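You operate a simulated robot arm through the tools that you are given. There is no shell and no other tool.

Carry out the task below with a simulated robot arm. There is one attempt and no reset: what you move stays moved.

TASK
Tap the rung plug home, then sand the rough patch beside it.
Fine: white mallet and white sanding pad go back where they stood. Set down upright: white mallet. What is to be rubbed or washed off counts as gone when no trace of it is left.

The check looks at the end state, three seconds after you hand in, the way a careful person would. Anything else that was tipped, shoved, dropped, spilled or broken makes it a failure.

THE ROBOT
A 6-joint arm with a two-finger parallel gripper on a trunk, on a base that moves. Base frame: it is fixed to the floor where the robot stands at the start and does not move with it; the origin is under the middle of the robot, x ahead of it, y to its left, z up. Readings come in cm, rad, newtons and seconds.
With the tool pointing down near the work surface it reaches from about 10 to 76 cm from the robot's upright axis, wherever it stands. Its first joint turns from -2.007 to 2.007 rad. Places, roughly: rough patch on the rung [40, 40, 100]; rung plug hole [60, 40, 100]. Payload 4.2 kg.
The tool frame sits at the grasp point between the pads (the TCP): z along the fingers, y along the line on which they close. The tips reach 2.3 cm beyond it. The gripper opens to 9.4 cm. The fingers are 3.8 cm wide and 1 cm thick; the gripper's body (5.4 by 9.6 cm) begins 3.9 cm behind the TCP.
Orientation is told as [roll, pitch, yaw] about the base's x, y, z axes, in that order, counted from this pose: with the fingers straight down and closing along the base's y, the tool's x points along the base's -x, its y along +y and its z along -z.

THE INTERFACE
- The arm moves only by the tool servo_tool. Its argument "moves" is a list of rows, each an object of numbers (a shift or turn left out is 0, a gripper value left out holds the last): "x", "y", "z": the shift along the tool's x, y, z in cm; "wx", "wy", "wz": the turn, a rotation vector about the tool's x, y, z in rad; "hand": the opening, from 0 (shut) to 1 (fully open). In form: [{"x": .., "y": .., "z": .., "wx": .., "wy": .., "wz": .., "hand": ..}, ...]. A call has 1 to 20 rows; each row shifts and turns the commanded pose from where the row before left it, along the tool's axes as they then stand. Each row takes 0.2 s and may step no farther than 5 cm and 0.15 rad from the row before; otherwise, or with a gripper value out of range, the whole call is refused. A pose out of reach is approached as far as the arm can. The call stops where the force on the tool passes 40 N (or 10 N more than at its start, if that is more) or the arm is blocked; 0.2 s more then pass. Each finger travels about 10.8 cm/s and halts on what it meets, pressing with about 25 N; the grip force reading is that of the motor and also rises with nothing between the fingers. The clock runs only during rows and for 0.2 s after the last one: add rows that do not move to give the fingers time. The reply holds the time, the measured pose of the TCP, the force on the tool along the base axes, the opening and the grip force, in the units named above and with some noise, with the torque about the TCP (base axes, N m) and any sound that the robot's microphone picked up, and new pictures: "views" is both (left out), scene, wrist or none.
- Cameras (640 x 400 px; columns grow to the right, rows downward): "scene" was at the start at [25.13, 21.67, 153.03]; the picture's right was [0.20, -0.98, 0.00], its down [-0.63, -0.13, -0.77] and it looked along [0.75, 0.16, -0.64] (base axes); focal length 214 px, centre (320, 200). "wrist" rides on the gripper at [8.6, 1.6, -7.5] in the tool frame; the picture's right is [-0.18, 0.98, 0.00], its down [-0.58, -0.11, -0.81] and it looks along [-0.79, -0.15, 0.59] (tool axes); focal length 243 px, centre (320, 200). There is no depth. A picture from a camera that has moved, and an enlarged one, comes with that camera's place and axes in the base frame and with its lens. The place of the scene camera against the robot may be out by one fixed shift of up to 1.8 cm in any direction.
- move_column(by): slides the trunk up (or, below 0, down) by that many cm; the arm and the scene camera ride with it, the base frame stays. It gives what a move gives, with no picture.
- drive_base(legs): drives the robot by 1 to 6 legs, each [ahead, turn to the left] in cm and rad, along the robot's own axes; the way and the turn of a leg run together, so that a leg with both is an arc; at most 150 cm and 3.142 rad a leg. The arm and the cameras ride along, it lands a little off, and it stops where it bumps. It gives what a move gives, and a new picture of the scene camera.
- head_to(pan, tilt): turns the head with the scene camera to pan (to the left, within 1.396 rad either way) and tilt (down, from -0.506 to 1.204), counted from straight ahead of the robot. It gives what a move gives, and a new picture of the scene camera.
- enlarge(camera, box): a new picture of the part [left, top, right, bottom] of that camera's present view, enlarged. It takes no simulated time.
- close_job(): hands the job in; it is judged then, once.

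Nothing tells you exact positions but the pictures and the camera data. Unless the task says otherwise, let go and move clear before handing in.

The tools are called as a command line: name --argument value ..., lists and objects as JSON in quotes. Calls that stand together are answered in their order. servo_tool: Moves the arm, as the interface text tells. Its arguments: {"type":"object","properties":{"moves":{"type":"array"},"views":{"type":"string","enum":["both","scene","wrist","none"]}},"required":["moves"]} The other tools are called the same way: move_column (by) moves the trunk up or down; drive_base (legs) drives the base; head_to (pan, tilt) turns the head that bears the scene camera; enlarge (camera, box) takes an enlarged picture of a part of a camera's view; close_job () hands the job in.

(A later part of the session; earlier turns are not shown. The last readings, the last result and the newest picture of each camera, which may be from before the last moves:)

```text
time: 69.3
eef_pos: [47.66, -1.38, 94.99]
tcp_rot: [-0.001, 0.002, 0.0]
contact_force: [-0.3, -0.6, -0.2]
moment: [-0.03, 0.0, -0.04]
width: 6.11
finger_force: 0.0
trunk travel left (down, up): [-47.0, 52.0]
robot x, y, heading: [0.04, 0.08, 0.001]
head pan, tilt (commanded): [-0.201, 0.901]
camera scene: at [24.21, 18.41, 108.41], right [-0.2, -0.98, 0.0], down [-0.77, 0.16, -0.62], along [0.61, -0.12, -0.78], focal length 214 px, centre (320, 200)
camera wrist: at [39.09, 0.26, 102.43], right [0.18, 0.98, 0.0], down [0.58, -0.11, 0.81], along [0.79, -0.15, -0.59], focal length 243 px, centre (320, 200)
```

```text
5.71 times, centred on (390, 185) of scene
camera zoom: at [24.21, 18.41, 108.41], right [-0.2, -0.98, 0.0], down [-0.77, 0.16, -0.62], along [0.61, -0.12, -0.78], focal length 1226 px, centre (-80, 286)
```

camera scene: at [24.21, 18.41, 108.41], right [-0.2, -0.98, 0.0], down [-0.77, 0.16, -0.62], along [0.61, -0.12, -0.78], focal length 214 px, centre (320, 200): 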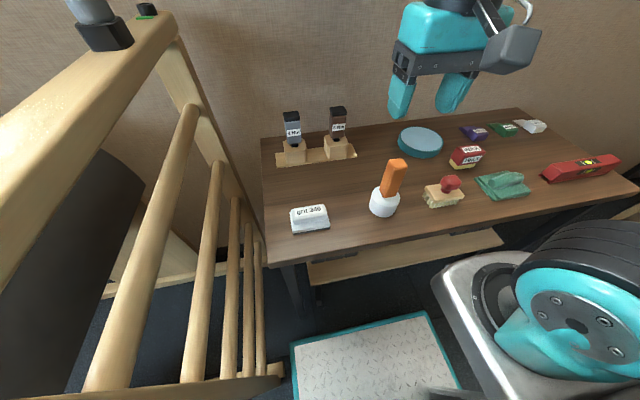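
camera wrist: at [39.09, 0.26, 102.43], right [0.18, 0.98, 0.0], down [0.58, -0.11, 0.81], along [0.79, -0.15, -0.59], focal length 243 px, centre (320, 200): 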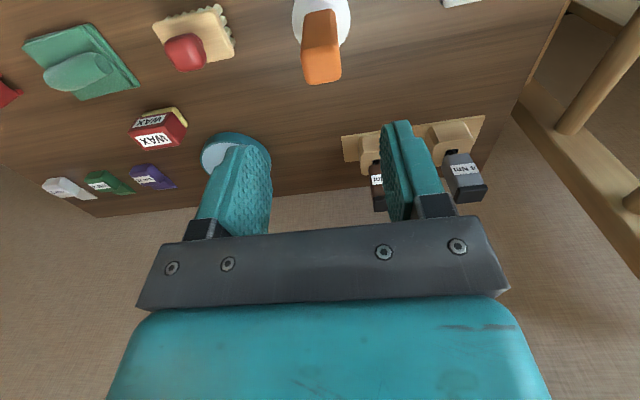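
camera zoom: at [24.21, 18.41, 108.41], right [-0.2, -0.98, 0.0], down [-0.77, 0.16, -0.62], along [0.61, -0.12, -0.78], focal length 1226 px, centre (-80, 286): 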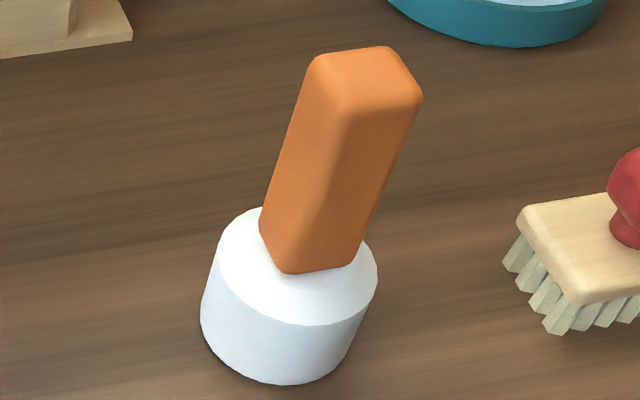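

The mallet stands exactly as before. Next: the sanding pad. I'll move over it (slightly behind) to measure it.

servo_tool --moves '[{"x": 0.8, "y": 2.8, "hand": 1.0}, {"x": 0.8, "y": 2.8}, {"x": 0.8, "y": 2.8}, {"x": 0.8, "y": 2.8}, {"x": 0.8, "y": 2.8}, {"x": 0.8, "y": 2.8}, {}, {}, {}]' --views "wrist"

enlarge --camera "wrist" --box '[240, 0, 400, 120]'

```text
time: 71.3
eef_pos: [42.62, 15.51, 95.29]
tcp_rot: [-0.002, 0.001, -0.001]
contact_force: [-2.4, 0.1, 0.3]
moment: [0.02, 0.0, 0.01]
width: 9.42
finger_force: 0.0
trunk travel left (down, up): [-47.0, 52.0]
robot x, y, heading: [-0.14, -0.17, 0.003]
head pan, tilt (commanded): [-0.201, 0.901]
camera wrist: at [34.02, 17.09, 102.64], right [0.18, 0.98, 0.0], down [0.58, -0.11, 0.81], along [0.79, -0.15, -0.59], focal length 243 px, centre (320, 200)
```

wrist: 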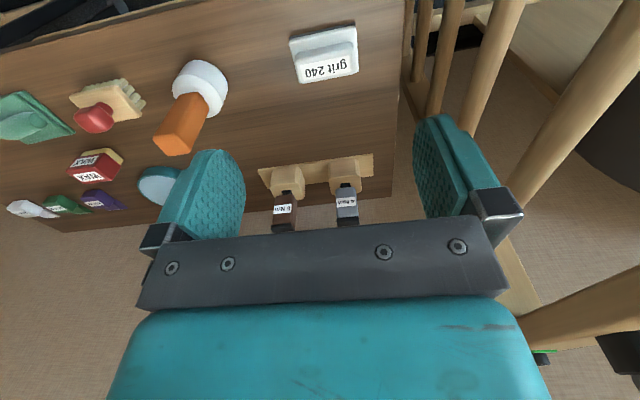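

```text
3.33 times, centred on (320, 60) of wrist
camera zoom: at [34.02, 17.09, 102.64], right [0.18, 0.98, 0.0], down [0.58, -0.11, 0.81], along [0.79, -0.15, -0.59], focal length 809 px, centre (320, 667)
```

zoom: 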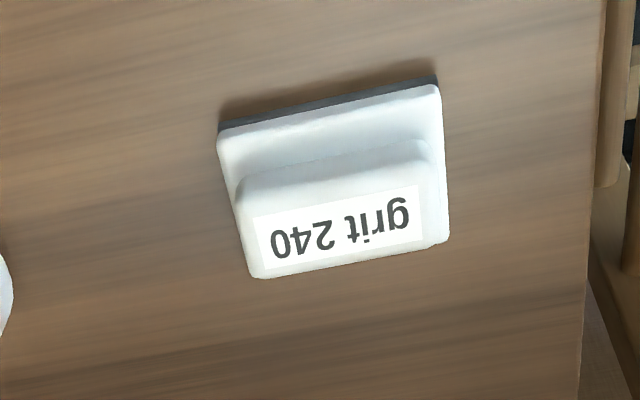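

Pad measured: label centre ≈ (47.35, 15.24, 74.0), long axis along y, grip ≈ 2.3 cm across x. I'll turn the gripper 90° so the fingers close across the narrow grip.

servo_tool --moves '[{"wz": -0.145}, {"wz": -0.145}, {"wz": -0.145}, {"wz": -0.145}, {"wz": -0.145}, {"wz": -0.145}, {"wz": -0.145}, {"wz": -0.145}, {"wz": -0.145}, {"wz": -0.145}, {"wz": -0.1208}, {}, {}, {}]' --views "both"

```text
time: 74.3
eef_pos: [42.77, 15.49, 95.13]
tcp_rot: [0.002, 0.001, 1.572]
contact_force: [-0.9, 0.7, 0.4]
moment: [0.0, 0.01, 0.03]
width: 9.41
finger_force: 0.2
trunk travel left (down, up): [-47.0, 52.0]
robot x, y, heading: [0.15, 0.2, -0.006]
head pan, tilt (commanded): [-0.201, 0.901]
camera scene: at [24.21, 18.42, 108.41], right [-0.2, -0.98, 0.0], down [-0.77, 0.16, -0.62], along [0.61, -0.12, -0.78], focal length 214 px, centre (320, 200)
camera wrist: at [41.17, 6.84, 102.41], right [-0.98, 0.18, 0.0], down [0.11, 0.58, 0.81], along [0.15, 0.79, -0.59], focal length 243 px, centre (320, 200)
```

scene: 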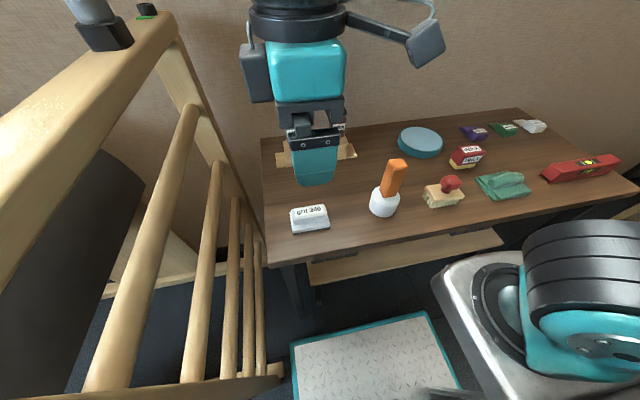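
wrist: 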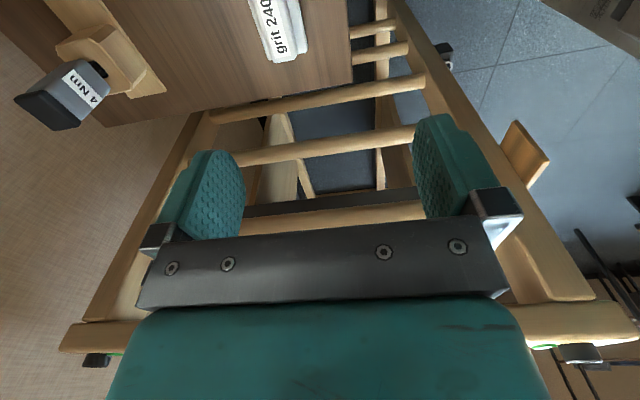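

Now I position over the pad grip and lower to z≈86 to check alignment in the wrist view.

servo_tool --moves '[{"y": -2.3, "x": 0.1}, {"y": -2.3, "x": 0.1}, {"z": 2.5}, {"z": 2.5}, {"z": 2.5}, {"z": 1.5}, {}, {}]' --views "both"

enlarge --camera "wrist" --box '[240, 0, 400, 120]'

enlarge --camera "scene" --box '[260, 150, 370, 240]'

```text
time: 76.1
eef_pos: [47.46, 15.14, 86.14]
tcp_rot: [0.002, 0.002, 1.571]
contact_force: [0.2, -1.7, 0.4]
moment: [0.03, 0.01, 0.0]
width: 9.41
finger_force: 0.0
trunk travel left (down, up): [-47.0, 52.0]
robot x, y, heading: [-0.26, -0.0, -0.0]
head pan, tilt (commanded): [-0.201, 0.901]
camera scene: at [24.21, 18.42, 108.41], right [-0.2, -0.98, 0.0], down [-0.77, 0.16, -0.62], along [0.61, -0.12, -0.78], focal length 214 px, centre (320, 200)
camera wrist: at [45.76, 6.51, 93.5], right [-0.98, 0.18, 0.0], down [0.11, 0.58, 0.81], along [0.15, 0.79, -0.59], focal length 243 px, centre (320, 200)
```

scene: 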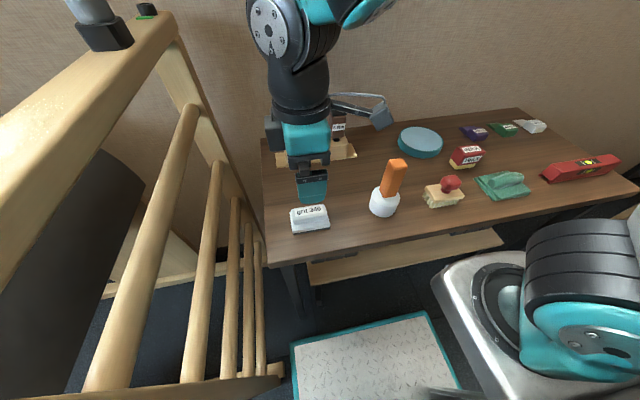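
wrist: 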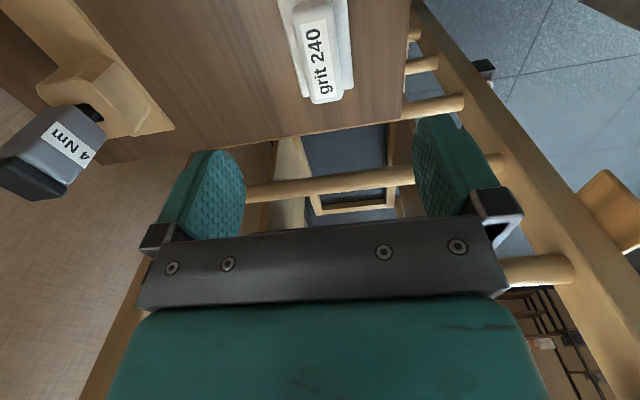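

```text
3.33 times, centred on (320, 60) of wrist
camera zoom: at [45.76, 6.51, 93.5], right [-0.98, 0.18, 0.0], down [0.11, 0.58, 0.81], along [0.15, 0.79, -0.59], focal length 809 px, centre (320, 667)
```

zoom: 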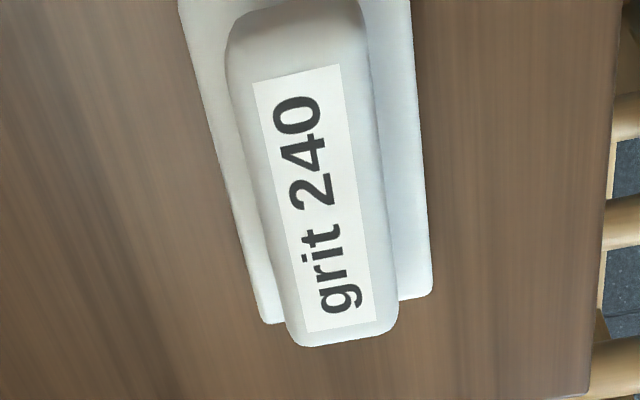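

```text
4.44 times, centred on (315, 195) of scene
camera zoom: at [24.21, 18.42, 108.41], right [-0.2, -0.98, 0.0], down [-0.77, 0.16, -0.62], along [0.61, -0.12, -0.78], focal length 953 px, centre (342, 222)
```

zoom: 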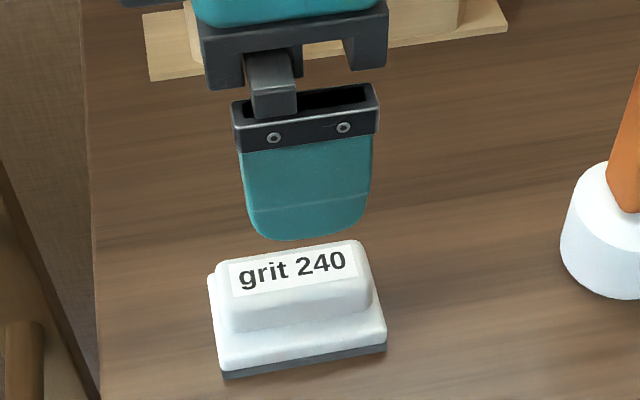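

The grip is centred and aligned. I descend towards it with open fingers, in two stages.

servo_tool --moves '[{"x": -0.1, "z": 2}, {"z": 2}, {"z": 2}, {"z": 2}, {"z": 1}, {}, {}]' --views "both"

enlarge --camera "scene" --box '[260, 150, 370, 240]'

```text
time: 77.7
eef_pos: [47.43, 15.43, 77.1]
tcp_rot: [0.002, 0.003, 1.57]
contact_force: [-0.2, -0.6, 0.3]
moment: [-0.01, -0.01, -0.02]
width: 9.38
finger_force: 0.2
trunk travel left (down, up): [-47.0, 52.0]
robot x, y, heading: [-0.1, -0.06, 0.002]
head pan, tilt (commanded): [-0.201, 0.901]
camera scene: at [24.21, 18.42, 108.41], right [-0.2, -0.98, 0.0], down [-0.77, 0.16, -0.62], along [0.61, -0.12, -0.78], focal length 214 px, centre (320, 200)
camera wrist: at [45.83, 6.7, 84.46], right [-0.98, 0.18, 0.0], down [0.11, 0.58, 0.81], along [0.15, 0.79, -0.59], focal length 243 px, centre (320, 200)
```

scene: 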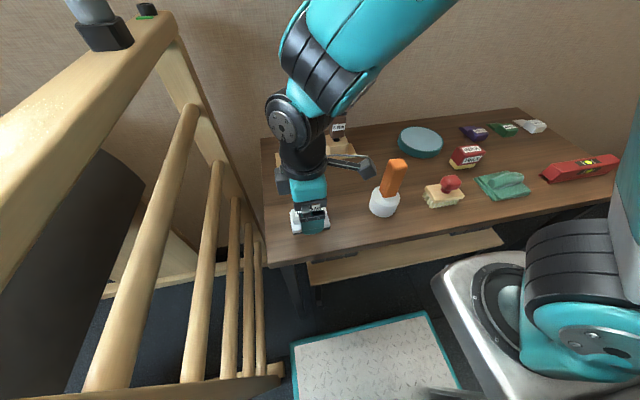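
wrist: 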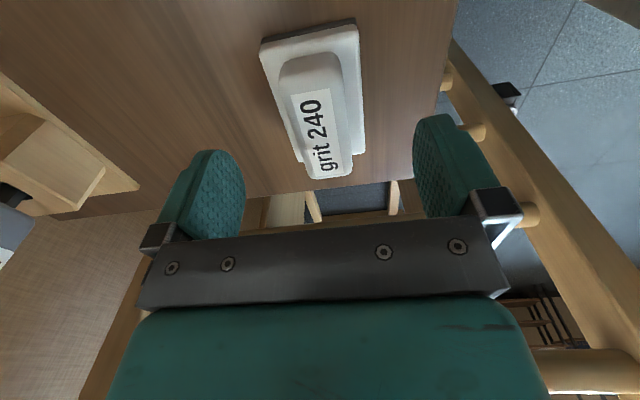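

```text
4.44 times, centred on (315, 195) of scene
camera zoom: at [24.21, 18.42, 108.41], right [-0.2, -0.98, 0.0], down [-0.77, 0.16, -0.62], along [0.61, -0.12, -0.78], focal length 953 px, centre (342, 222)
```

zoom: 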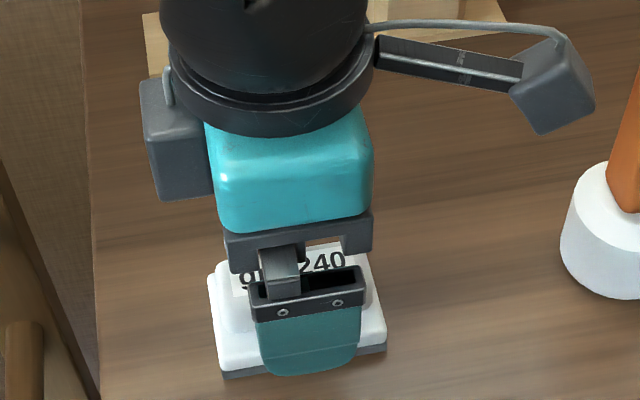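

Aligned: pad centre ≈ (47.4, 15.1). Lower the last 2.6 cm and close.

servo_tool --moves '[{"x": 0.15, "z": 1}, {"z": 1}, {"z": 0.5}, {}]' --views "none"

servo_tool --moves '[{"hand": 0.6}, {"hand": 0.45}, {"hand": 0.35}, {"hand": 0.25}, {"hand": 0.15}, {"hand": 0.0}, {}, {}]' --views "both"

enlarge --camera "wrist" --box '[200, 20, 420, 230]'

```text
time: 78.7
eef_pos: [47.38, 15.22, 74.55]
tcp_rot: [0.001, 0.003, 1.57]
contact_force: [-0.5, -0.7, -0.4]
moment: [-0.04, -0.01, -0.02]
width: 9.38
finger_force: 0.0
trunk travel left (down, up): [-47.0, 52.0]
robot x, y, heading: [0.1, 0.03, 0.0]
head pan, tilt (commanded): [-0.201, 0.901]
```

```text
time: 80.5
eef_pos: [47.36, 15.15, 74.56]
tcp_rot: [0.001, 0.001, 1.571]
contact_force: [0.8, -1.1, 1.5]
moment: [-0.01, 0.0, 0.02]
width: 2.92
finger_force: 25.3
trunk travel left (down, up): [-47.0, 52.0]
robot x, y, heading: [-0.32, 0.07, 0.002]
head pan, tilt (commanded): [-0.201, 0.901]
camera scene: at [24.21, 18.42, 108.41], right [-0.2, -0.98, 0.0], down [-0.77, 0.16, -0.62], along [0.61, -0.12, -0.78], focal length 214 px, centre (320, 200)
camera wrist: at [45.76, 6.5, 81.99], right [-0.98, 0.18, 0.0], down [0.11, 0.58, 0.81], along [0.15, 0.79, -0.59], focal length 243 px, centre (320, 200)
```

scene: 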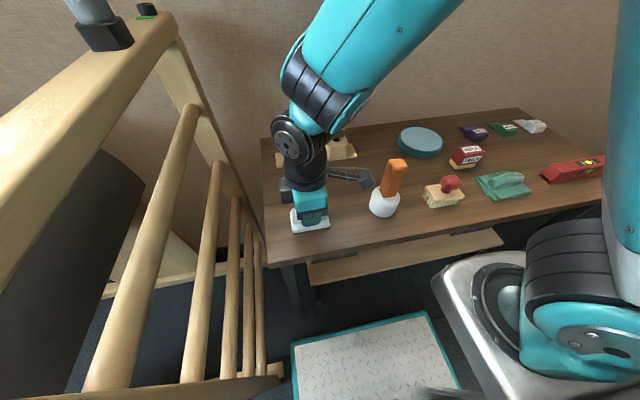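
wrist: 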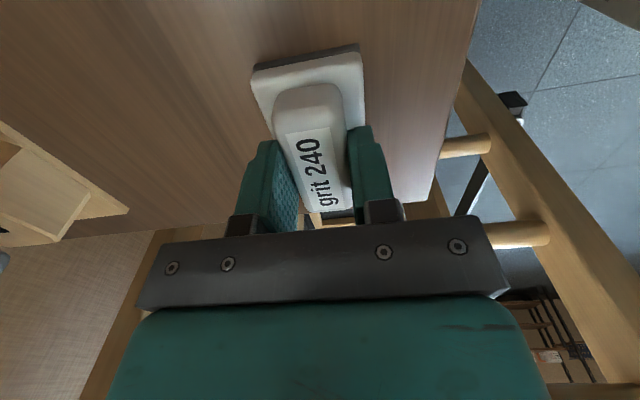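

```text
1.90 times, centred on (310, 125) of wrist
camera zoom: at [45.76, 6.5, 81.99], right [-0.98, 0.18, 0.0], down [0.11, 0.58, 0.81], along [0.15, 0.79, -0.59], focal length 462 px, centre (339, 343)
```

zoom: 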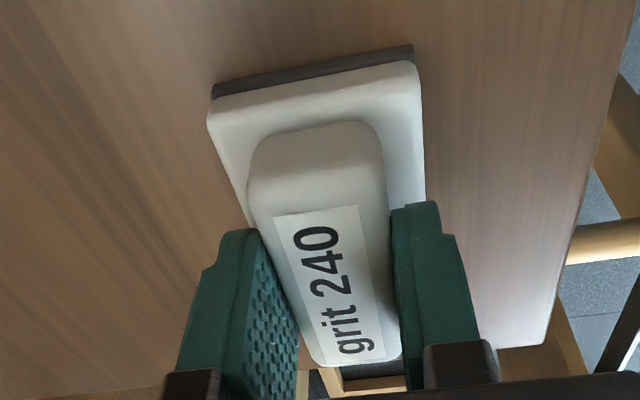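

Pad gripped (2.92 cm, 25 N). Lift slowly and check.

servo_tool --moves '[{"z": -0.5}, {"z": -1}, {"z": -2}, {"z": -3}, {"z": -3}, {"z": -3}, {"z": -3}, {}, {}]' --views "both"

```text
time: 82.5
eef_pos: [47.49, 15.27, 90.04]
tcp_rot: [0.002, 0.003, 1.57]
contact_force: [0.2, 0.5, -0.7]
moment: [0.05, 0.03, 0.01]
width: 2.94
finger_force: 25.2
trunk travel left (down, up): [-47.0, 52.0]
robot x, y, heading: [0.19, 0.06, -0.0]
head pan, tilt (commanded): [-0.201, 0.901]
camera scene: at [24.21, 18.42, 108.41], right [-0.2, -0.98, 0.0], down [-0.77, 0.16, -0.62], along [0.61, -0.12, -0.78], focal length 214 px, centre (320, 200)
camera wrist: at [45.9, 6.64, 97.39], right [-0.98, 0.18, 0.0], down [0.11, 0.58, 0.81], along [0.15, 0.79, -0.59], focal length 243 px, centre (320, 200)
```

scene: 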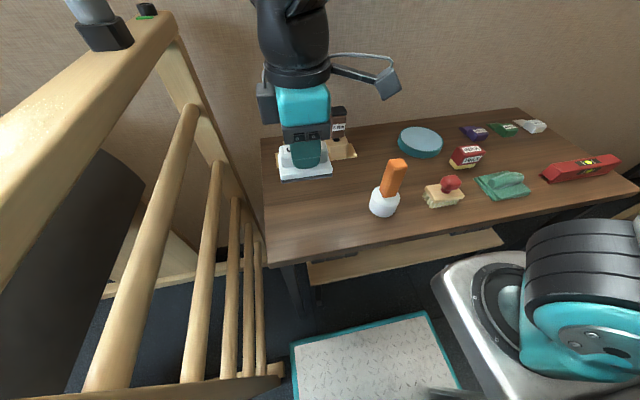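
wrist: 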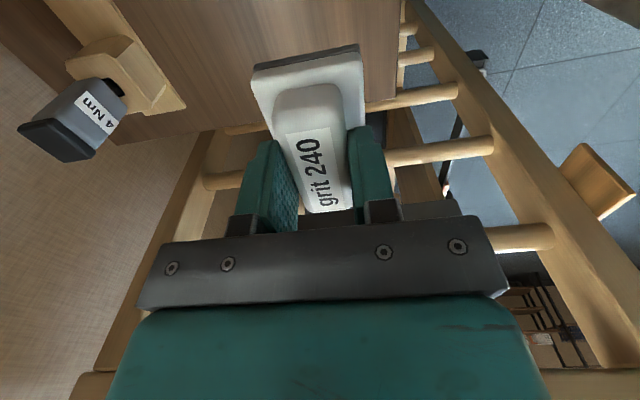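

The pad is held. While the head is low, I'll take another glancing look at the rough patch for its extent.

head_to --pan 0.55 --tilt 0.75

enlarge --camera "scene" --box '[180, 60, 440, 220]'

```text
time: 83.6
eef_pos: [47.44, 15.24, 90.06]
tcp_rot: [0.001, 0.003, 1.572]
contact_force: [0.2, 0.8, -0.9]
moment: [0.04, 0.01, -0.01]
width: 2.95
finger_force: 25.1
trunk travel left (down, up): [-47.0, 52.0]
robot x, y, heading: [-0.3, 0.36, 0.003]
head pan, tilt (commanded): [0.55, 0.75]
camera scene: at [23.88, 24.25, 109.6], right [0.52, -0.85, 0.0], down [-0.58, -0.36, -0.73], along [0.62, 0.38, -0.68], focal length 214 px, centre (320, 200)
```

scene: 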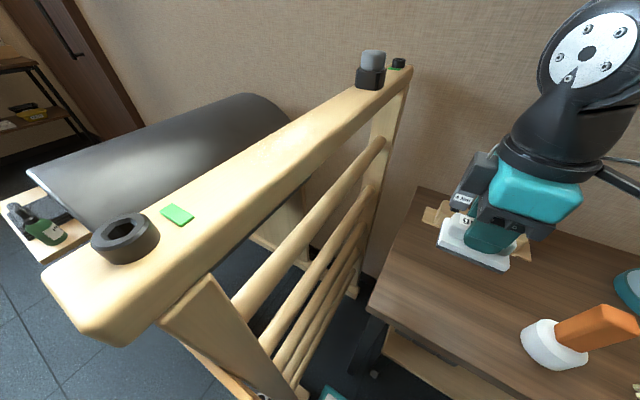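

```text
2.46 times, centred on (310, 140) of scene
camera zoom: at [23.88, 24.25, 109.6], right [0.52, -0.85, 0.0], down [-0.58, -0.36, -0.73], along [0.62, 0.38, -0.68], focal length 528 px, centre (345, 348)
```

zoom: 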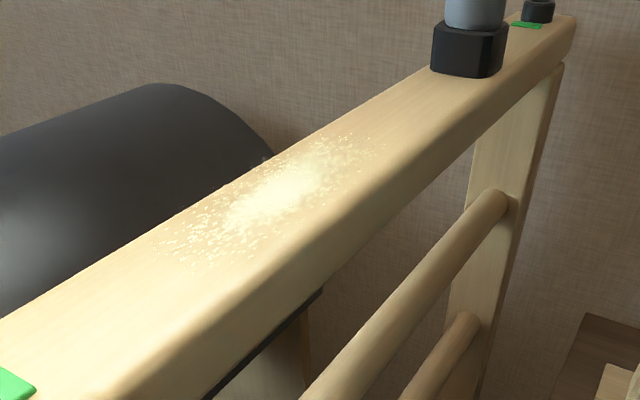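

The patch spans roughly x 32–45 across the rail top (y≈34–40). I'll raise the trunk, then bring the pad above the patch.

move_column --by 27

servo_tool --moves '[{"x": -2.7, "y": 1.1}, {"x": -2.7, "y": 1.1}, {"x": -2.7, "y": 1.1}, {"x": -2.7, "y": 1.1}, {"x": -2.7, "y": 1.1}, {"x": -2.7, "y": 1.1}, {"x": -2.7, "y": 1.1}, {"x": -2.6, "y": 1.0}, {}, {}, {}]' --views "both"

```text
time: 86.3
eef_pos: [47.58, 15.24, 117.03]
tcp_rot: [0.002, 0.003, 1.571]
contact_force: [-0.1, -0.1, -0.2]
moment: [0.0, 0.02, -0.03]
width: 2.95
finger_force: 25.3
trunk travel left (down, up): [-74.0, 25.0]
robot x, y, heading: [0.02, -0.25, -0.0]
head pan, tilt (commanded): [0.55, 0.75]
```

```text
time: 88.7
eef_pos: [38.85, 36.85, 116.92]
tcp_rot: [0.001, 0.001, 1.571]
contact_force: [0.8, -0.3, -1.0]
moment: [-0.02, -0.05, -0.01]
width: 2.94
finger_force: 24.9
trunk travel left (down, up): [-74.0, 25.0]
robot x, y, heading: [0.13, -0.19, 0.004]
head pan, tilt (commanded): [0.55, 0.75]
camera scene: at [23.88, 24.26, 136.6], right [0.52, -0.85, 0.0], down [-0.58, -0.36, -0.73], along [0.62, 0.38, -0.68], focal length 214 px, centre (320, 200)
camera wrist: at [37.2, 28.23, 124.29], right [-0.98, 0.18, 0.0], down [0.11, 0.58, 0.81], along [0.15, 0.79, -0.59], focal length 243 px, centre (320, 200)
```

scene: 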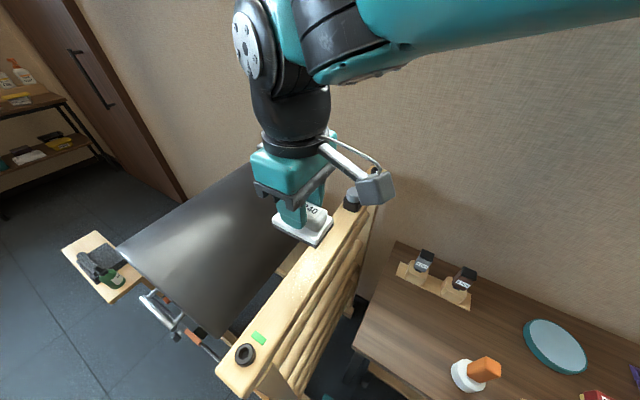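
wrist: 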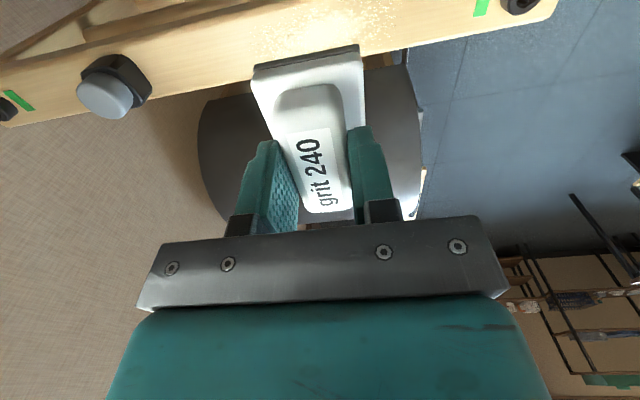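

The wrist view shows the patch, the plug and the rail all at once. I'll zoom to fix the patch extents in this frame.

enlarge --camera "wrist" --box '[220, 0, 460, 90]'

enlarge --camera "scene" --box '[220, 150, 400, 300]'

```text
2.67 times, centred on (340, 45) of wrist
camera zoom: at [37.2, 28.23, 124.29], right [-0.98, 0.18, 0.0], down [0.11, 0.58, 0.81], along [0.15, 0.79, -0.59], focal length 647 px, centre (267, 613)
```

zoom: 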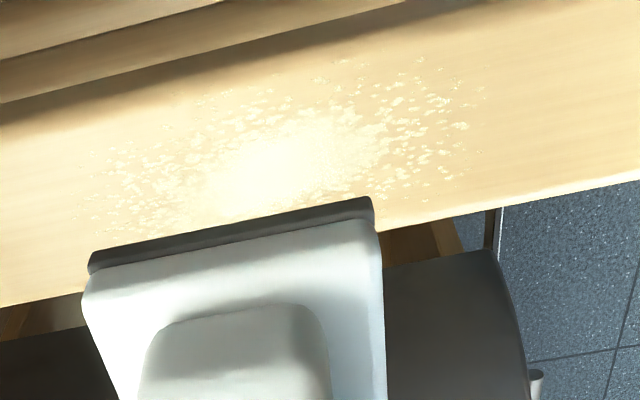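

```text
2.67 times, centred on (310, 225) of scene
camera zoom: at [23.88, 24.26, 136.6], right [0.52, -0.85, 0.0], down [-0.58, -0.36, -0.73], along [0.62, 0.38, -0.68], focal length 572 px, centre (347, 133)
```

zoom: 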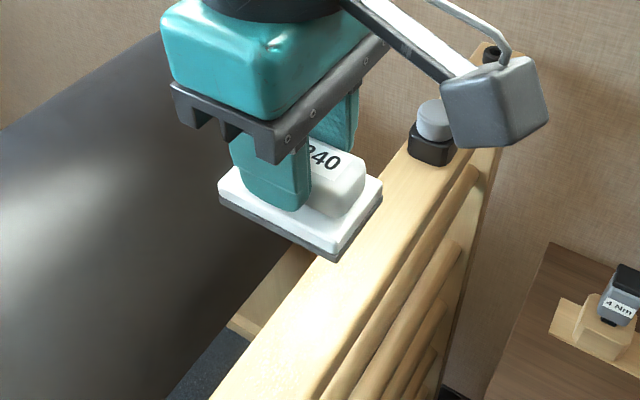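

Patch centre ≈ (38.7, 36.5), spanning x 32–45 and y 34–39; the pad covers the full rail width. I'll shift 0.4 cm and lower onto the patch.

servo_tool --moves '[{"x": 0.4, "z": 2.5}, {"z": 2.5}, {"z": 2.5}, {"z": 2.5}, {"z": 1.2}, {}, {}]' --views "both"

```text
time: 90.3
eef_pos: [38.9, 36.35, 105.75]
tcp_rot: [0.003, 0.001, 1.57]
contact_force: [0.0, -0.4, -0.9]
moment: [0.01, -0.04, 0.02]
width: 2.95
finger_force: 25.1
trunk travel left (down, up): [-74.0, 25.0]
robot x, y, heading: [-0.03, 0.06, 0.002]
head pan, tilt (commanded): [0.55, 0.75]
camera scene: at [23.88, 24.26, 136.6], right [0.52, -0.85, 0.0], down [-0.58, -0.36, -0.73], along [0.62, 0.38, -0.68], focal length 214 px, centre (320, 200)
camera wrist: at [37.18, 27.72, 113.08], right [-0.98, 0.18, 0.0], down [0.11, 0.58, 0.81], along [0.15, 0.79, -0.59], focal length 243 px, centre (320, 200)
```

scene: 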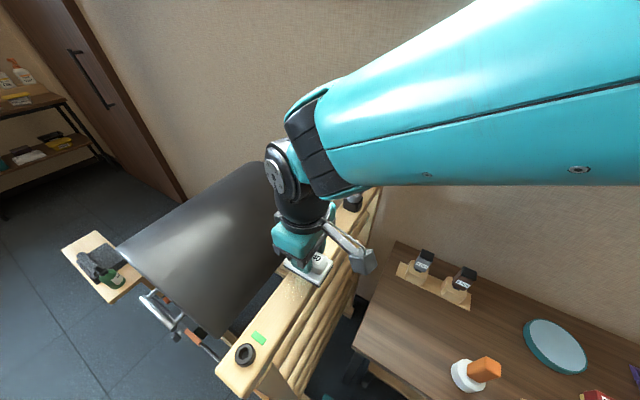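
wrist: 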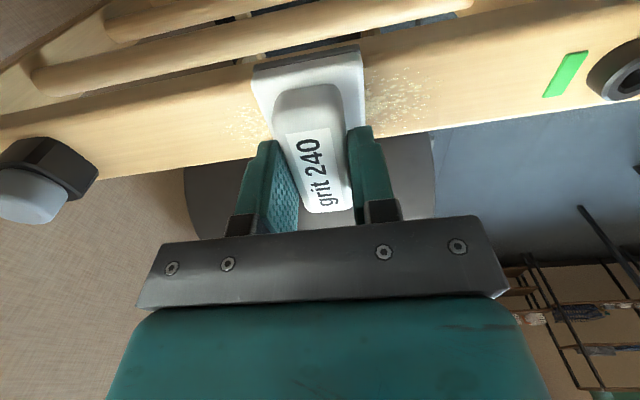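

servo_tool --moves '[{"z": 0.4}, {"z": 0.4}, {"z": 0.3}, {"z": 0.3}, {}]' --views "none"

```text
time: 91.5
eef_pos: [38.76, 36.24, 104.6]
tcp_rot: [-0.003, -0.003, 1.57]
contact_force: [2.0, -1.5, 32.4]
moment: [-0.52, 0.06, 0.03]
width: 2.93
finger_force: 24.5
trunk travel left (down, up): [-74.0, 25.0]
robot x, y, heading: [-0.17, -0.15, -0.001]
head pan, tilt (commanded): [0.55, 0.75]
```

Contact at about TCP z 104.65 (32 N now). I'll ease to a lighter pressure and begin stroking along the rail.

servo_tool --moves '[{"z": -0.15}, {}]' --views "none"

servo_tool --moves '[{"y": -1}, {"y": -1}, {"y": -1}, {}]' --views "wrist"

```text
time: 92.1
eef_pos: [38.72, 36.32, 104.48]
tcp_rot: [0.0, 0.002, 1.57]
contact_force: [2.4, -0.2, 26.4]
moment: [0.08, -0.11, -0.01]
width: 2.93
finger_force: 25.4
trunk travel left (down, up): [-74.0, 25.0]
robot x, y, heading: [-0.09, -0.19, -0.0]
head pan, tilt (commanded): [0.55, 0.75]
```

```text
time: 93.1
eef_pos: [41.67, 36.23, 104.6]
tcp_rot: [0.001, 0.002, 1.571]
contact_force: [-19.2, 0.1, 27.2]
moment: [0.21, 0.44, 0.16]
width: 2.93
finger_force: 25.2
trunk travel left (down, up): [-74.0, 25.0]
robot x, y, heading: [0.2, 0.08, -0.004]
head pan, tilt (commanded): [0.55, 0.75]
camera wrist: at [40.1, 27.7, 111.96], right [-0.98, 0.18, 0.0], down [0.11, 0.58, 0.81], along [0.15, 0.79, -0.59], focal length 243 px, centre (320, 200)
```

wrist: 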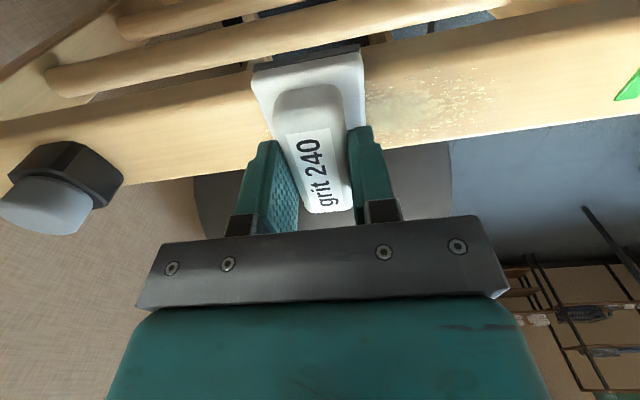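

Sanding works; friction is ~19 N. I'll ease pressure a bit and continue the strokes.

servo_tool --moves '[{"z": -0.08}, {"y": -1}, {"y": -1}, {"y": -1}, {"y": -1}, {}]' --views "none"

servo_tool --moves '[{"y": 1.2}, {"y": 1.2}, {"y": 1.2}, {"y": 1.2}, {"y": 1.2}, {"y": 1}, {}]' --views "wrist"

```text
time: 94.5
eef_pos: [45.77, 36.35, 104.73]
tcp_rot: [0.002, 0.003, 1.569]
contact_force: [-6.7, -0.9, 9.9]
moment: [0.06, 0.04, 0.02]
width: 2.96
finger_force: 25.0
trunk travel left (down, up): [-74.0, 25.0]
robot x, y, heading: [-0.22, -0.31, -0.001]
head pan, tilt (commanded): [0.55, 0.75]
```

```text
time: 96.1
eef_pos: [39.0, 36.44, 104.62]
tcp_rot: [0.002, 0.001, 1.57]
contact_force: [4.2, -0.1, 8.8]
moment: [-0.03, -0.11, 0.0]
width: 2.98
finger_force: 24.7
trunk travel left (down, up): [-74.0, 25.0]
robot x, y, heading: [-0.09, -0.04, -0.003]
head pan, tilt (commanded): [0.55, 0.75]
camera wrist: at [37.25, 27.78, 111.95], right [-0.98, 0.18, 0.0], down [0.11, 0.58, 0.81], along [0.15, 0.79, -0.59], focal length 243 px, centre (320, 200)
```

wrist: 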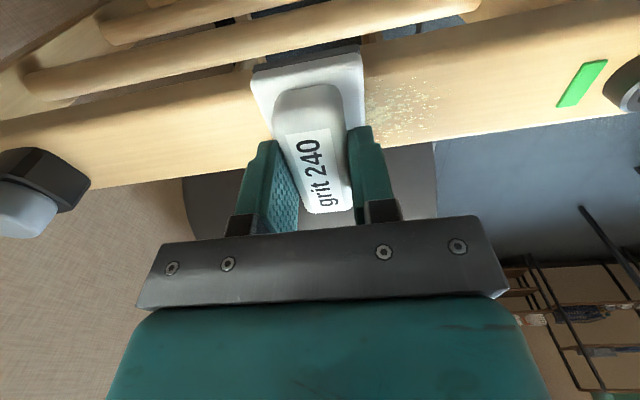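

The left half is already clean. Continue strokes over the right end of the patch and back.

servo_tool --moves '[{"y": 1}, {"y": 1}, {"y": 1}, {"y": 1}, {"y": 1}, {"y": 1}, {"y": 1}, {"y": 0.8}, {}]' --views "none"

servo_tool --moves '[{"y": -1}, {"y": -1}, {"y": -1}, {"y": -1}, {"y": -1}, {"y": -1}, {"y": -1}, {"y": -1}, {"y": -1}, {"y": -1}, {"y": -1}, {"y": -1}, {"y": -1}, {"y": -1}, {"y": -1}, {}]' --views "wrist"

enlarge --camera "wrist" --box '[240, 20, 560, 200]'

```text
time: 98.1
eef_pos: [33.52, 36.06, 104.56]
tcp_rot: [-0.002, -0.001, 1.516]
contact_force: [12.5, 16.6, 25.6]
moment: [0.57, -0.29, -0.07]
width: 2.94
finger_force: 24.7
trunk travel left (down, up): [-74.0, 25.0]
robot x, y, heading: [0.16, -0.06, -0.001]
head pan, tilt (commanded): [0.55, 0.75]
```

```text
time: 101.5
eef_pos: [45.81, 36.38, 104.64]
tcp_rot: [0.001, 0.002, 1.57]
contact_force: [-0.8, 0.3, -1.0]
moment: [-0.04, -0.01, -0.02]
width: 2.92
finger_force: 24.6
trunk travel left (down, up): [-74.0, 25.0]
robot x, y, heading: [0.13, 0.3, -0.001]
head pan, tilt (commanded): [0.55, 0.75]
camera wrist: at [44.31, 27.79, 112.02], right [-0.98, 0.18, 0.0], down [0.11, 0.58, 0.81], along [0.15, 0.79, -0.59], focal length 243 px, centre (320, 200)
```

wrist: 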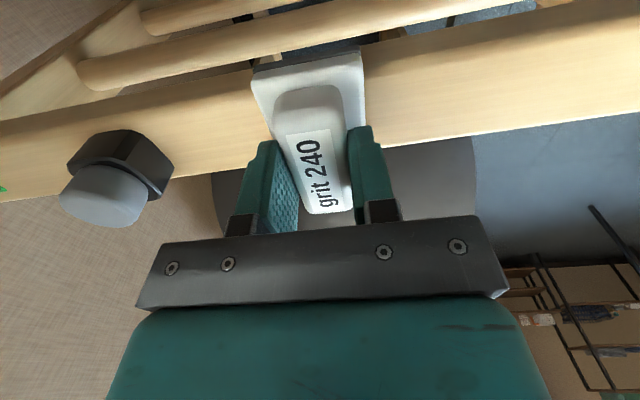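

```text
2.00 times, centred on (400, 110) of wrist
camera zoom: at [44.31, 27.79, 112.02], right [-0.98, 0.18, 0.0], down [0.11, 0.58, 0.81], along [0.15, 0.79, -0.59], focal length 485 px, centre (160, 380)
```

zoom: 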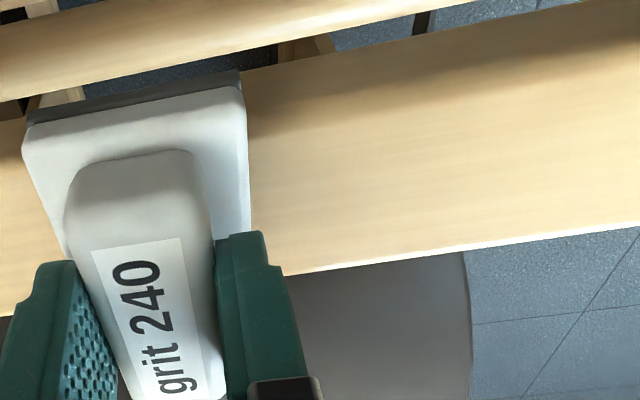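

The arm met a limit near x≈33.5 (its own head/structure), but the pad covered to about x=31. I'll lift and inspect the whole rail top.

servo_tool --moves '[{"z": -1}, {"z": -2}, {"z": -3}, {"z": -3}, {"z": -3.2, "y": 2}, {"y": 2.5}, {"y": 2.5}, {}, {}]' --views "both"

enlarge --camera "wrist" --box '[220, 0, 460, 90]'

enlarge --camera "wrist" --box '[60, 0, 300, 120]'

enlarge --camera "wrist" --box '[340, 0, 580, 100]'

```text
time: 103.5
eef_pos: [38.93, 36.44, 116.68]
tcp_rot: [0.001, 0.002, 1.571]
contact_force: [-0.3, 0.3, -1.6]
moment: [0.0, 0.01, 0.04]
width: 2.92
finger_force: 24.7
trunk travel left (down, up): [-74.0, 25.0]
robot x, y, heading: [-0.16, 0.11, 0.001]
head pan, tilt (commanded): [0.55, 0.75]
camera scene: at [23.88, 24.27, 136.6], right [0.52, -0.85, 0.0], down [-0.58, -0.36, -0.73], along [0.62, 0.38, -0.68], focal length 214 px, centre (320, 200)
camera wrist: at [37.32, 27.82, 124.13], right [-0.98, 0.18, 0.0], down [0.11, 0.58, 0.81], along [0.15, 0.79, -0.59], focal length 243 px, centre (320, 200)
```

scene: 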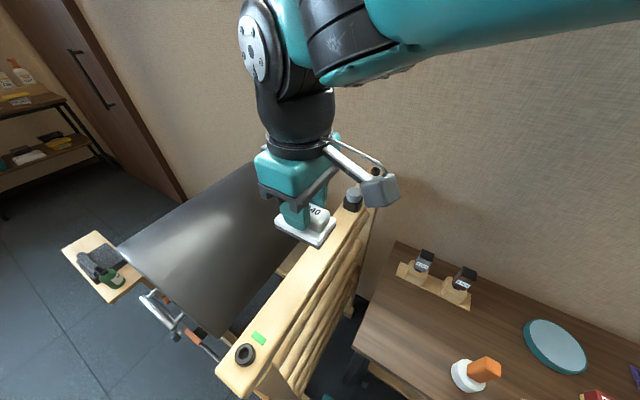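
wrist: 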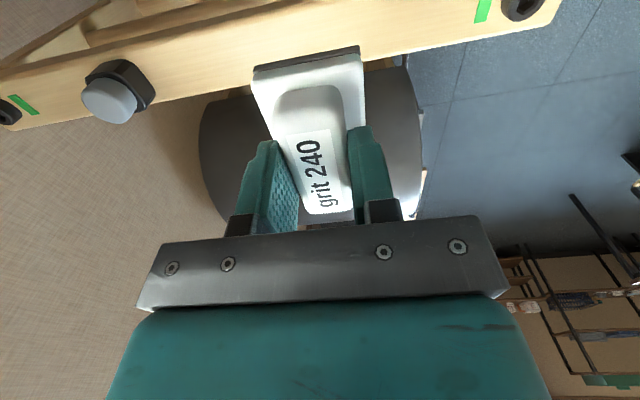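

```text
2.67 times, centred on (340, 45) of wrist
camera zoom: at [37.32, 27.82, 124.13], right [-0.98, 0.18, 0.0], down [0.11, 0.58, 0.81], along [0.15, 0.79, -0.59], focal length 647 px, centre (267, 613)
```

zoom: 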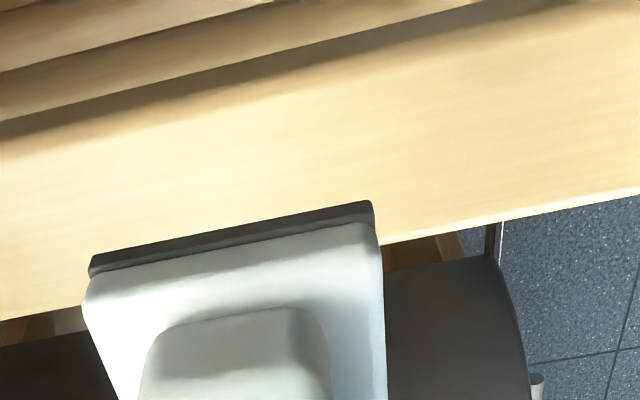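

```text
2.67 times, centred on (180, 60) of wrist
camera zoom: at [37.32, 27.82, 124.13], right [-0.98, 0.18, 0.0], down [0.11, 0.58, 0.81], along [0.15, 0.79, -0.59], focal length 647 px, centre (693, 573)
```

zoom: 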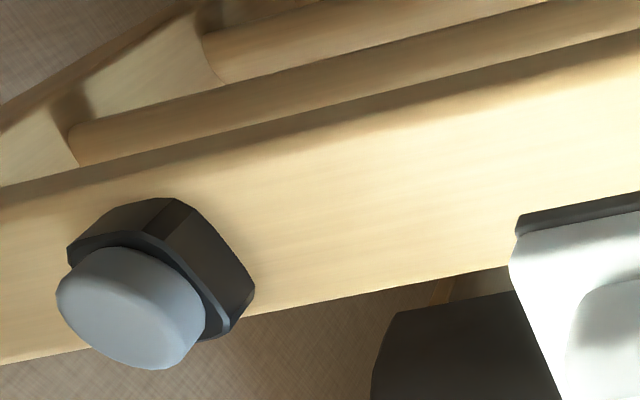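

```text
2.67 times, centred on (460, 50) of wrist
camera zoom: at [37.32, 27.82, 124.13], right [-0.98, 0.18, 0.0], down [0.11, 0.58, 0.81], along [0.15, 0.79, -0.59], focal length 647 px, centre (-53, 600)
```

zoom: 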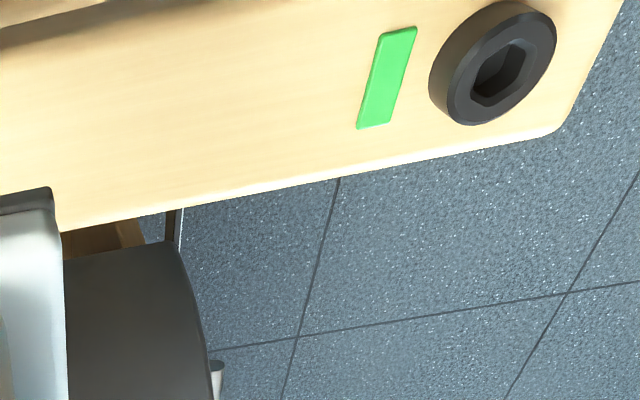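

From here the patch looks gone. I'll carry the pad back over the table, lower, and use the glancing head view to verify before putting it down.

servo_tool --moves '[{"x": 2.7, "y": -1.1}, {"x": 2.7, "y": -1.1}, {"x": 2.7, "y": -1.1}, {"x": 2.7, "y": -1.1}, {"x": 2.7, "y": -1.1}, {"x": 2.7, "y": -1.1}, {"x": 2.7, "y": -1.1}, {"x": 2.4, "y": -0.8}, {}, {}, {}]' --views "none"

move_column --by -27

head_to --pan 0.55 --tilt 0.75

enlarge --camera "scene" --box '[180, 60, 440, 220]'

enlarge --camera "scene" --box '[230, 100, 350, 190]'

```text
time: 105.9
eef_pos: [47.71, 14.97, 116.93]
tcp_rot: [0.003, 0.001, 1.57]
contact_force: [-0.1, 0.2, -0.1]
moment: [0.0, 0.02, 0.01]
width: 2.93
finger_force: 24.4
trunk travel left (down, up): [-74.0, 25.0]
robot x, y, heading: [0.31, -0.07, 0.002]
head pan, tilt (commanded): [0.55, 0.75]
```

```text
time: 108.7
eef_pos: [47.68, 14.92, 89.95]
tcp_rot: [0.003, 0.001, 1.57]
contact_force: [0.3, -0.8, -0.2]
moment: [0.0, 0.01, -0.01]
width: 2.92
finger_force: 25.6
trunk travel left (down, up): [-47.0, 52.0]
robot x, y, heading: [0.08, -0.03, 0.0]
head pan, tilt (commanded): [0.55, 0.75]
```

```text
time: 109.3
eef_pos: [47.64, 15.03, 89.84]
tcp_rot: [0.001, 0.001, 1.571]
contact_force: [-0.2, 0.1, -0.5]
moment: [-0.01, -0.03, -0.02]
width: 2.94
finger_force: 24.6
trunk travel left (down, up): [-47.0, 52.0]
robot x, y, heading: [-0.09, -0.3, -0.002]
head pan, tilt (commanded): [0.55, 0.75]
camera scene: at [23.88, 24.26, 109.6], right [0.52, -0.85, 0.0], down [-0.58, -0.36, -0.73], along [0.62, 0.38, -0.68], focal length 214 px, centre (320, 200)
```

scene: 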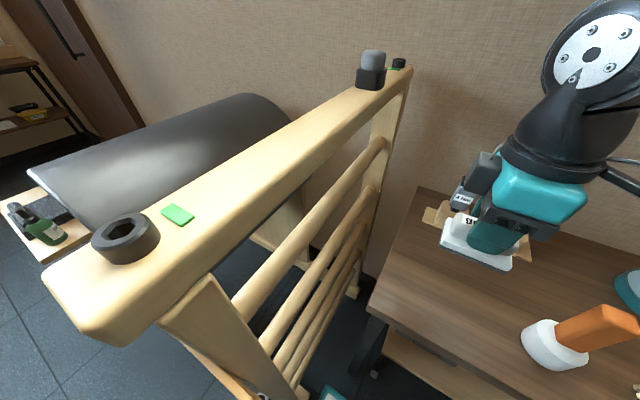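

```text
2.46 times, centred on (310, 140) of scene
camera zoom: at [23.88, 24.26, 109.6], right [0.52, -0.85, 0.0], down [-0.58, -0.36, -0.73], along [0.62, 0.38, -0.68], focal length 528 px, centre (345, 348)
```

zoom: 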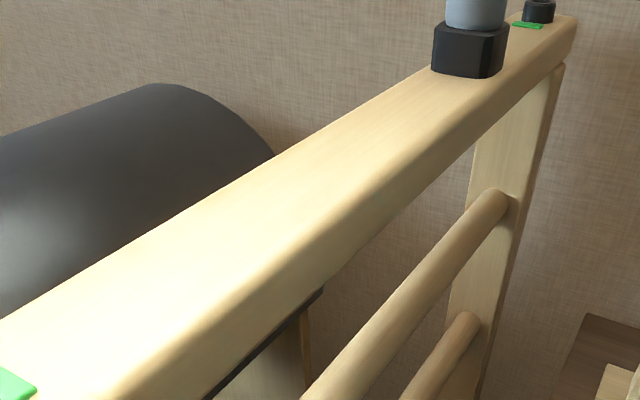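

```text
4.44 times, centred on (290, 145) of scene
camera zoom: at [23.88, 24.26, 109.6], right [0.52, -0.85, 0.0], down [-0.58, -0.36, -0.73], along [0.62, 0.38, -0.68], focal length 953 px, centre (453, 444)
```

zoom: 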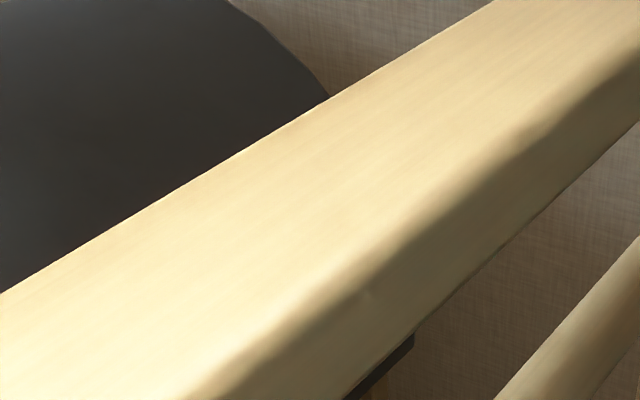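

No trace of the patch remains and the cap is seated on its collar. One closer look at the near part and the plug, then I put the pad down.

enlarge --camera "scene" --box '[340, 30, 430, 110]'

enlarge --camera "scene" --box '[160, 120, 280, 240]'

head_to --pan -0.201 --tilt 0.901

servo_tool --moves '[{}]' --views "wrist"

```text
5.00 times, centred on (385, 70) of scene
camera zoom: at [23.88, 24.26, 109.6], right [0.52, -0.85, 0.0], down [-0.58, -0.36, -0.73], along [0.62, 0.38, -0.68], focal length 1072 px, centre (-5, 850)
```

zoom: 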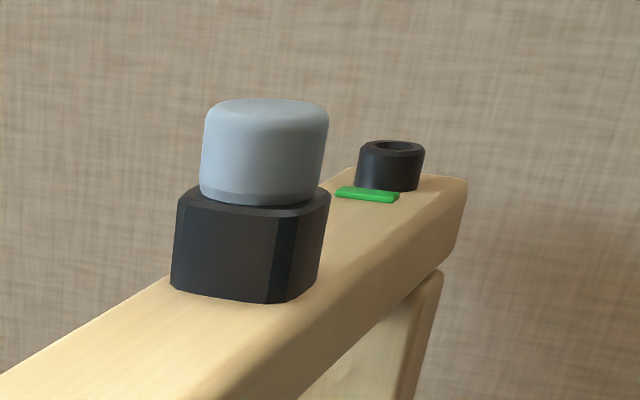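

```text
3.33 times, centred on (220, 180) of scene
camera zoom: at [23.88, 24.26, 109.6], right [0.52, -0.85, 0.0], down [-0.58, -0.36, -0.73], along [0.62, 0.38, -0.68], focal length 715 px, centre (653, 267)
```

zoom: 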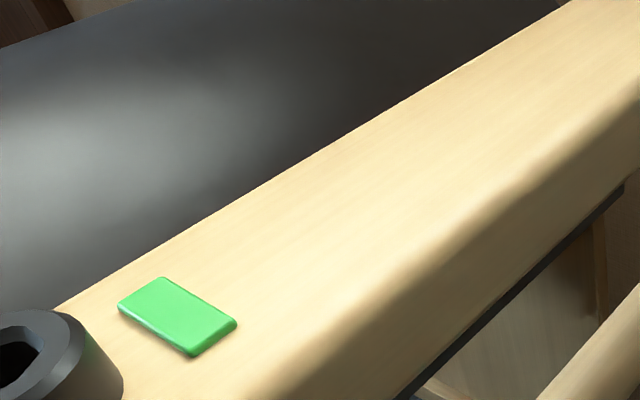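

```text
time: 110.4
eef_pos: [47.71, 14.98, 90.02]
tcp_rot: [0.001, 0.001, 1.572]
contact_force: [0.3, -0.1, -1.4]
moment: [0.02, -0.02, 0.01]
width: 2.96
finger_force: 24.8
trunk travel left (down, up): [-47.0, 52.0]
robot x, y, heading: [0.07, 0.21, 0.004]
head pan, tilt (commanded): [-0.201, 0.901]
camera scene: at [24.21, 18.43, 108.41], right [-0.2, -0.98, 0.0], down [-0.77, 0.16, -0.62], along [0.61, -0.12, -0.78], focal length 214 px, centre (320, 200)
```

scene: 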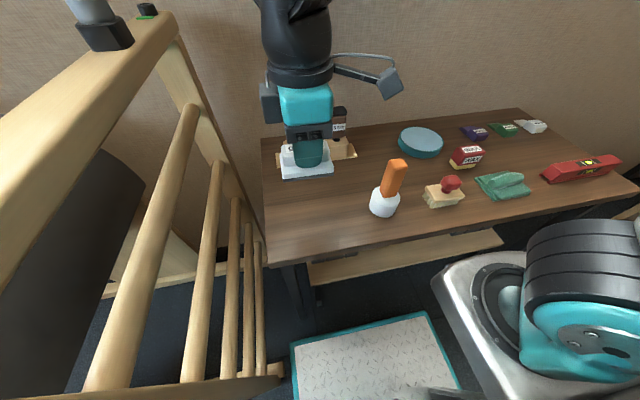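

```text
time: 110.8
eef_pos: [47.74, 15.02, 90.05]
tcp_rot: [0.003, 0.002, 1.572]
contact_force: [0.4, -0.1, -0.6]
moment: [-0.01, -0.01, -0.03]
width: 2.95
finger_force: 25.5
trunk travel left (down, up): [-47.0, 52.0]
robot x, y, heading: [0.18, 0.54, 0.004]
head pan, tilt (commanded): [-0.201, 0.901]
camera wrist: at [46.08, 6.36, 97.31], right [-0.98, 0.18, 0.0], down [0.11, 0.58, 0.81], along [0.15, 0.79, -0.59], focal length 243 px, centre (320, 200)
```

wrist: 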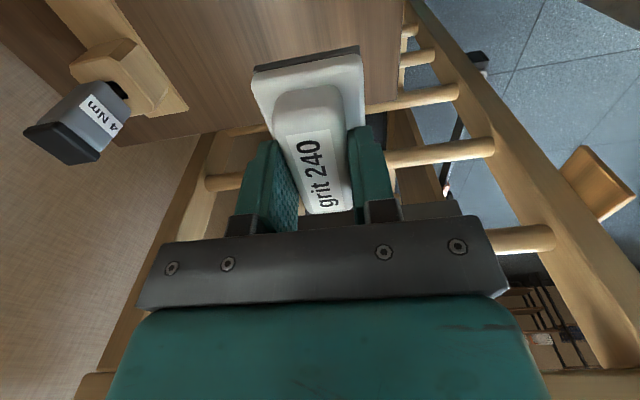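

The cap is flush. Now I align over the pad's original spot and descend.

servo_tool --moves '[{"x": -0.28, "y": 0.18}, {"z": 2.5}, {"z": 2.5}, {"z": 2.5}, {"z": 2.5}, {"z": 2.5}, {"z": 1.5}, {}, {}]' --views "wrist"

```text
time: 112.8
eef_pos: [47.58, 15.36, 75.76]
tcp_rot: [0.0, 0.001, 1.57]
contact_force: [0.4, 0.7, -0.4]
moment: [-0.01, -0.01, 0.03]
width: 2.92
finger_force: 25.2
trunk travel left (down, up): [-47.0, 52.0]
robot x, y, heading: [0.01, 0.33, 0.002]
head pan, tilt (commanded): [-0.201, 0.901]
camera wrist: at [45.9, 6.64, 83.15], right [-0.98, 0.18, 0.0], down [0.11, 0.58, 0.81], along [0.15, 0.79, -0.59], focal length 243 px, centre (320, 200)
```

wrist: 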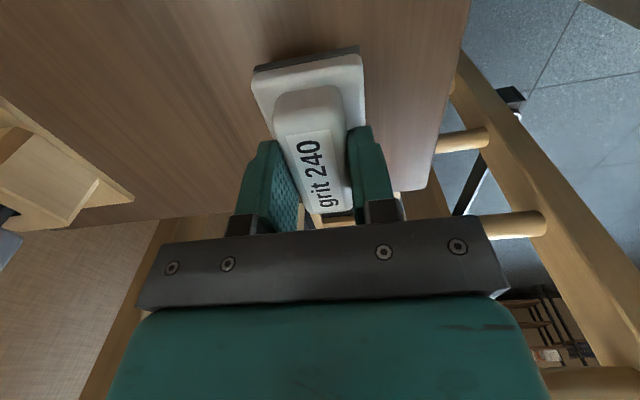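

servo_tool --moves '[{"x": 0.14, "y": 0.14}, {"z": 0.5}, {"z": 0.4}, {}, {}]' --views "wrist"

```text
time: 114.0
eef_pos: [47.38, 15.17, 74.99]
tcp_rot: [0.003, 0.001, 1.572]
contact_force: [0.2, 0.7, -0.4]
moment: [0.0, 0.02, 0.03]
width: 2.97
finger_force: 25.4
trunk travel left (down, up): [-47.0, 52.0]
robot x, y, heading: [-0.07, -0.03, 0.001]
head pan, tilt (commanded): [-0.201, 0.901]
camera wrist: at [45.73, 6.51, 82.36], right [-0.98, 0.18, 0.0], down [0.11, 0.58, 0.81], along [0.15, 0.79, -0.59], focal length 243 px, centre (320, 200)
```

wrist: 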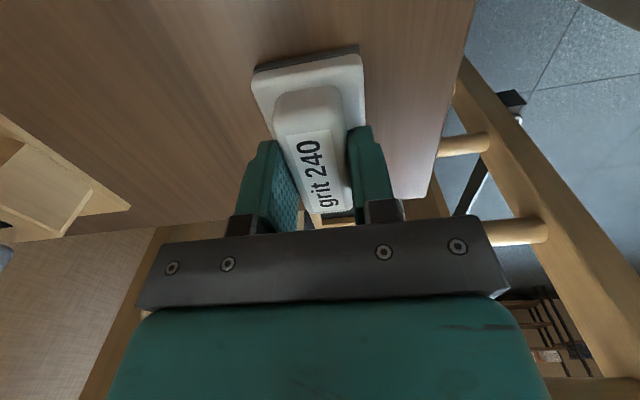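

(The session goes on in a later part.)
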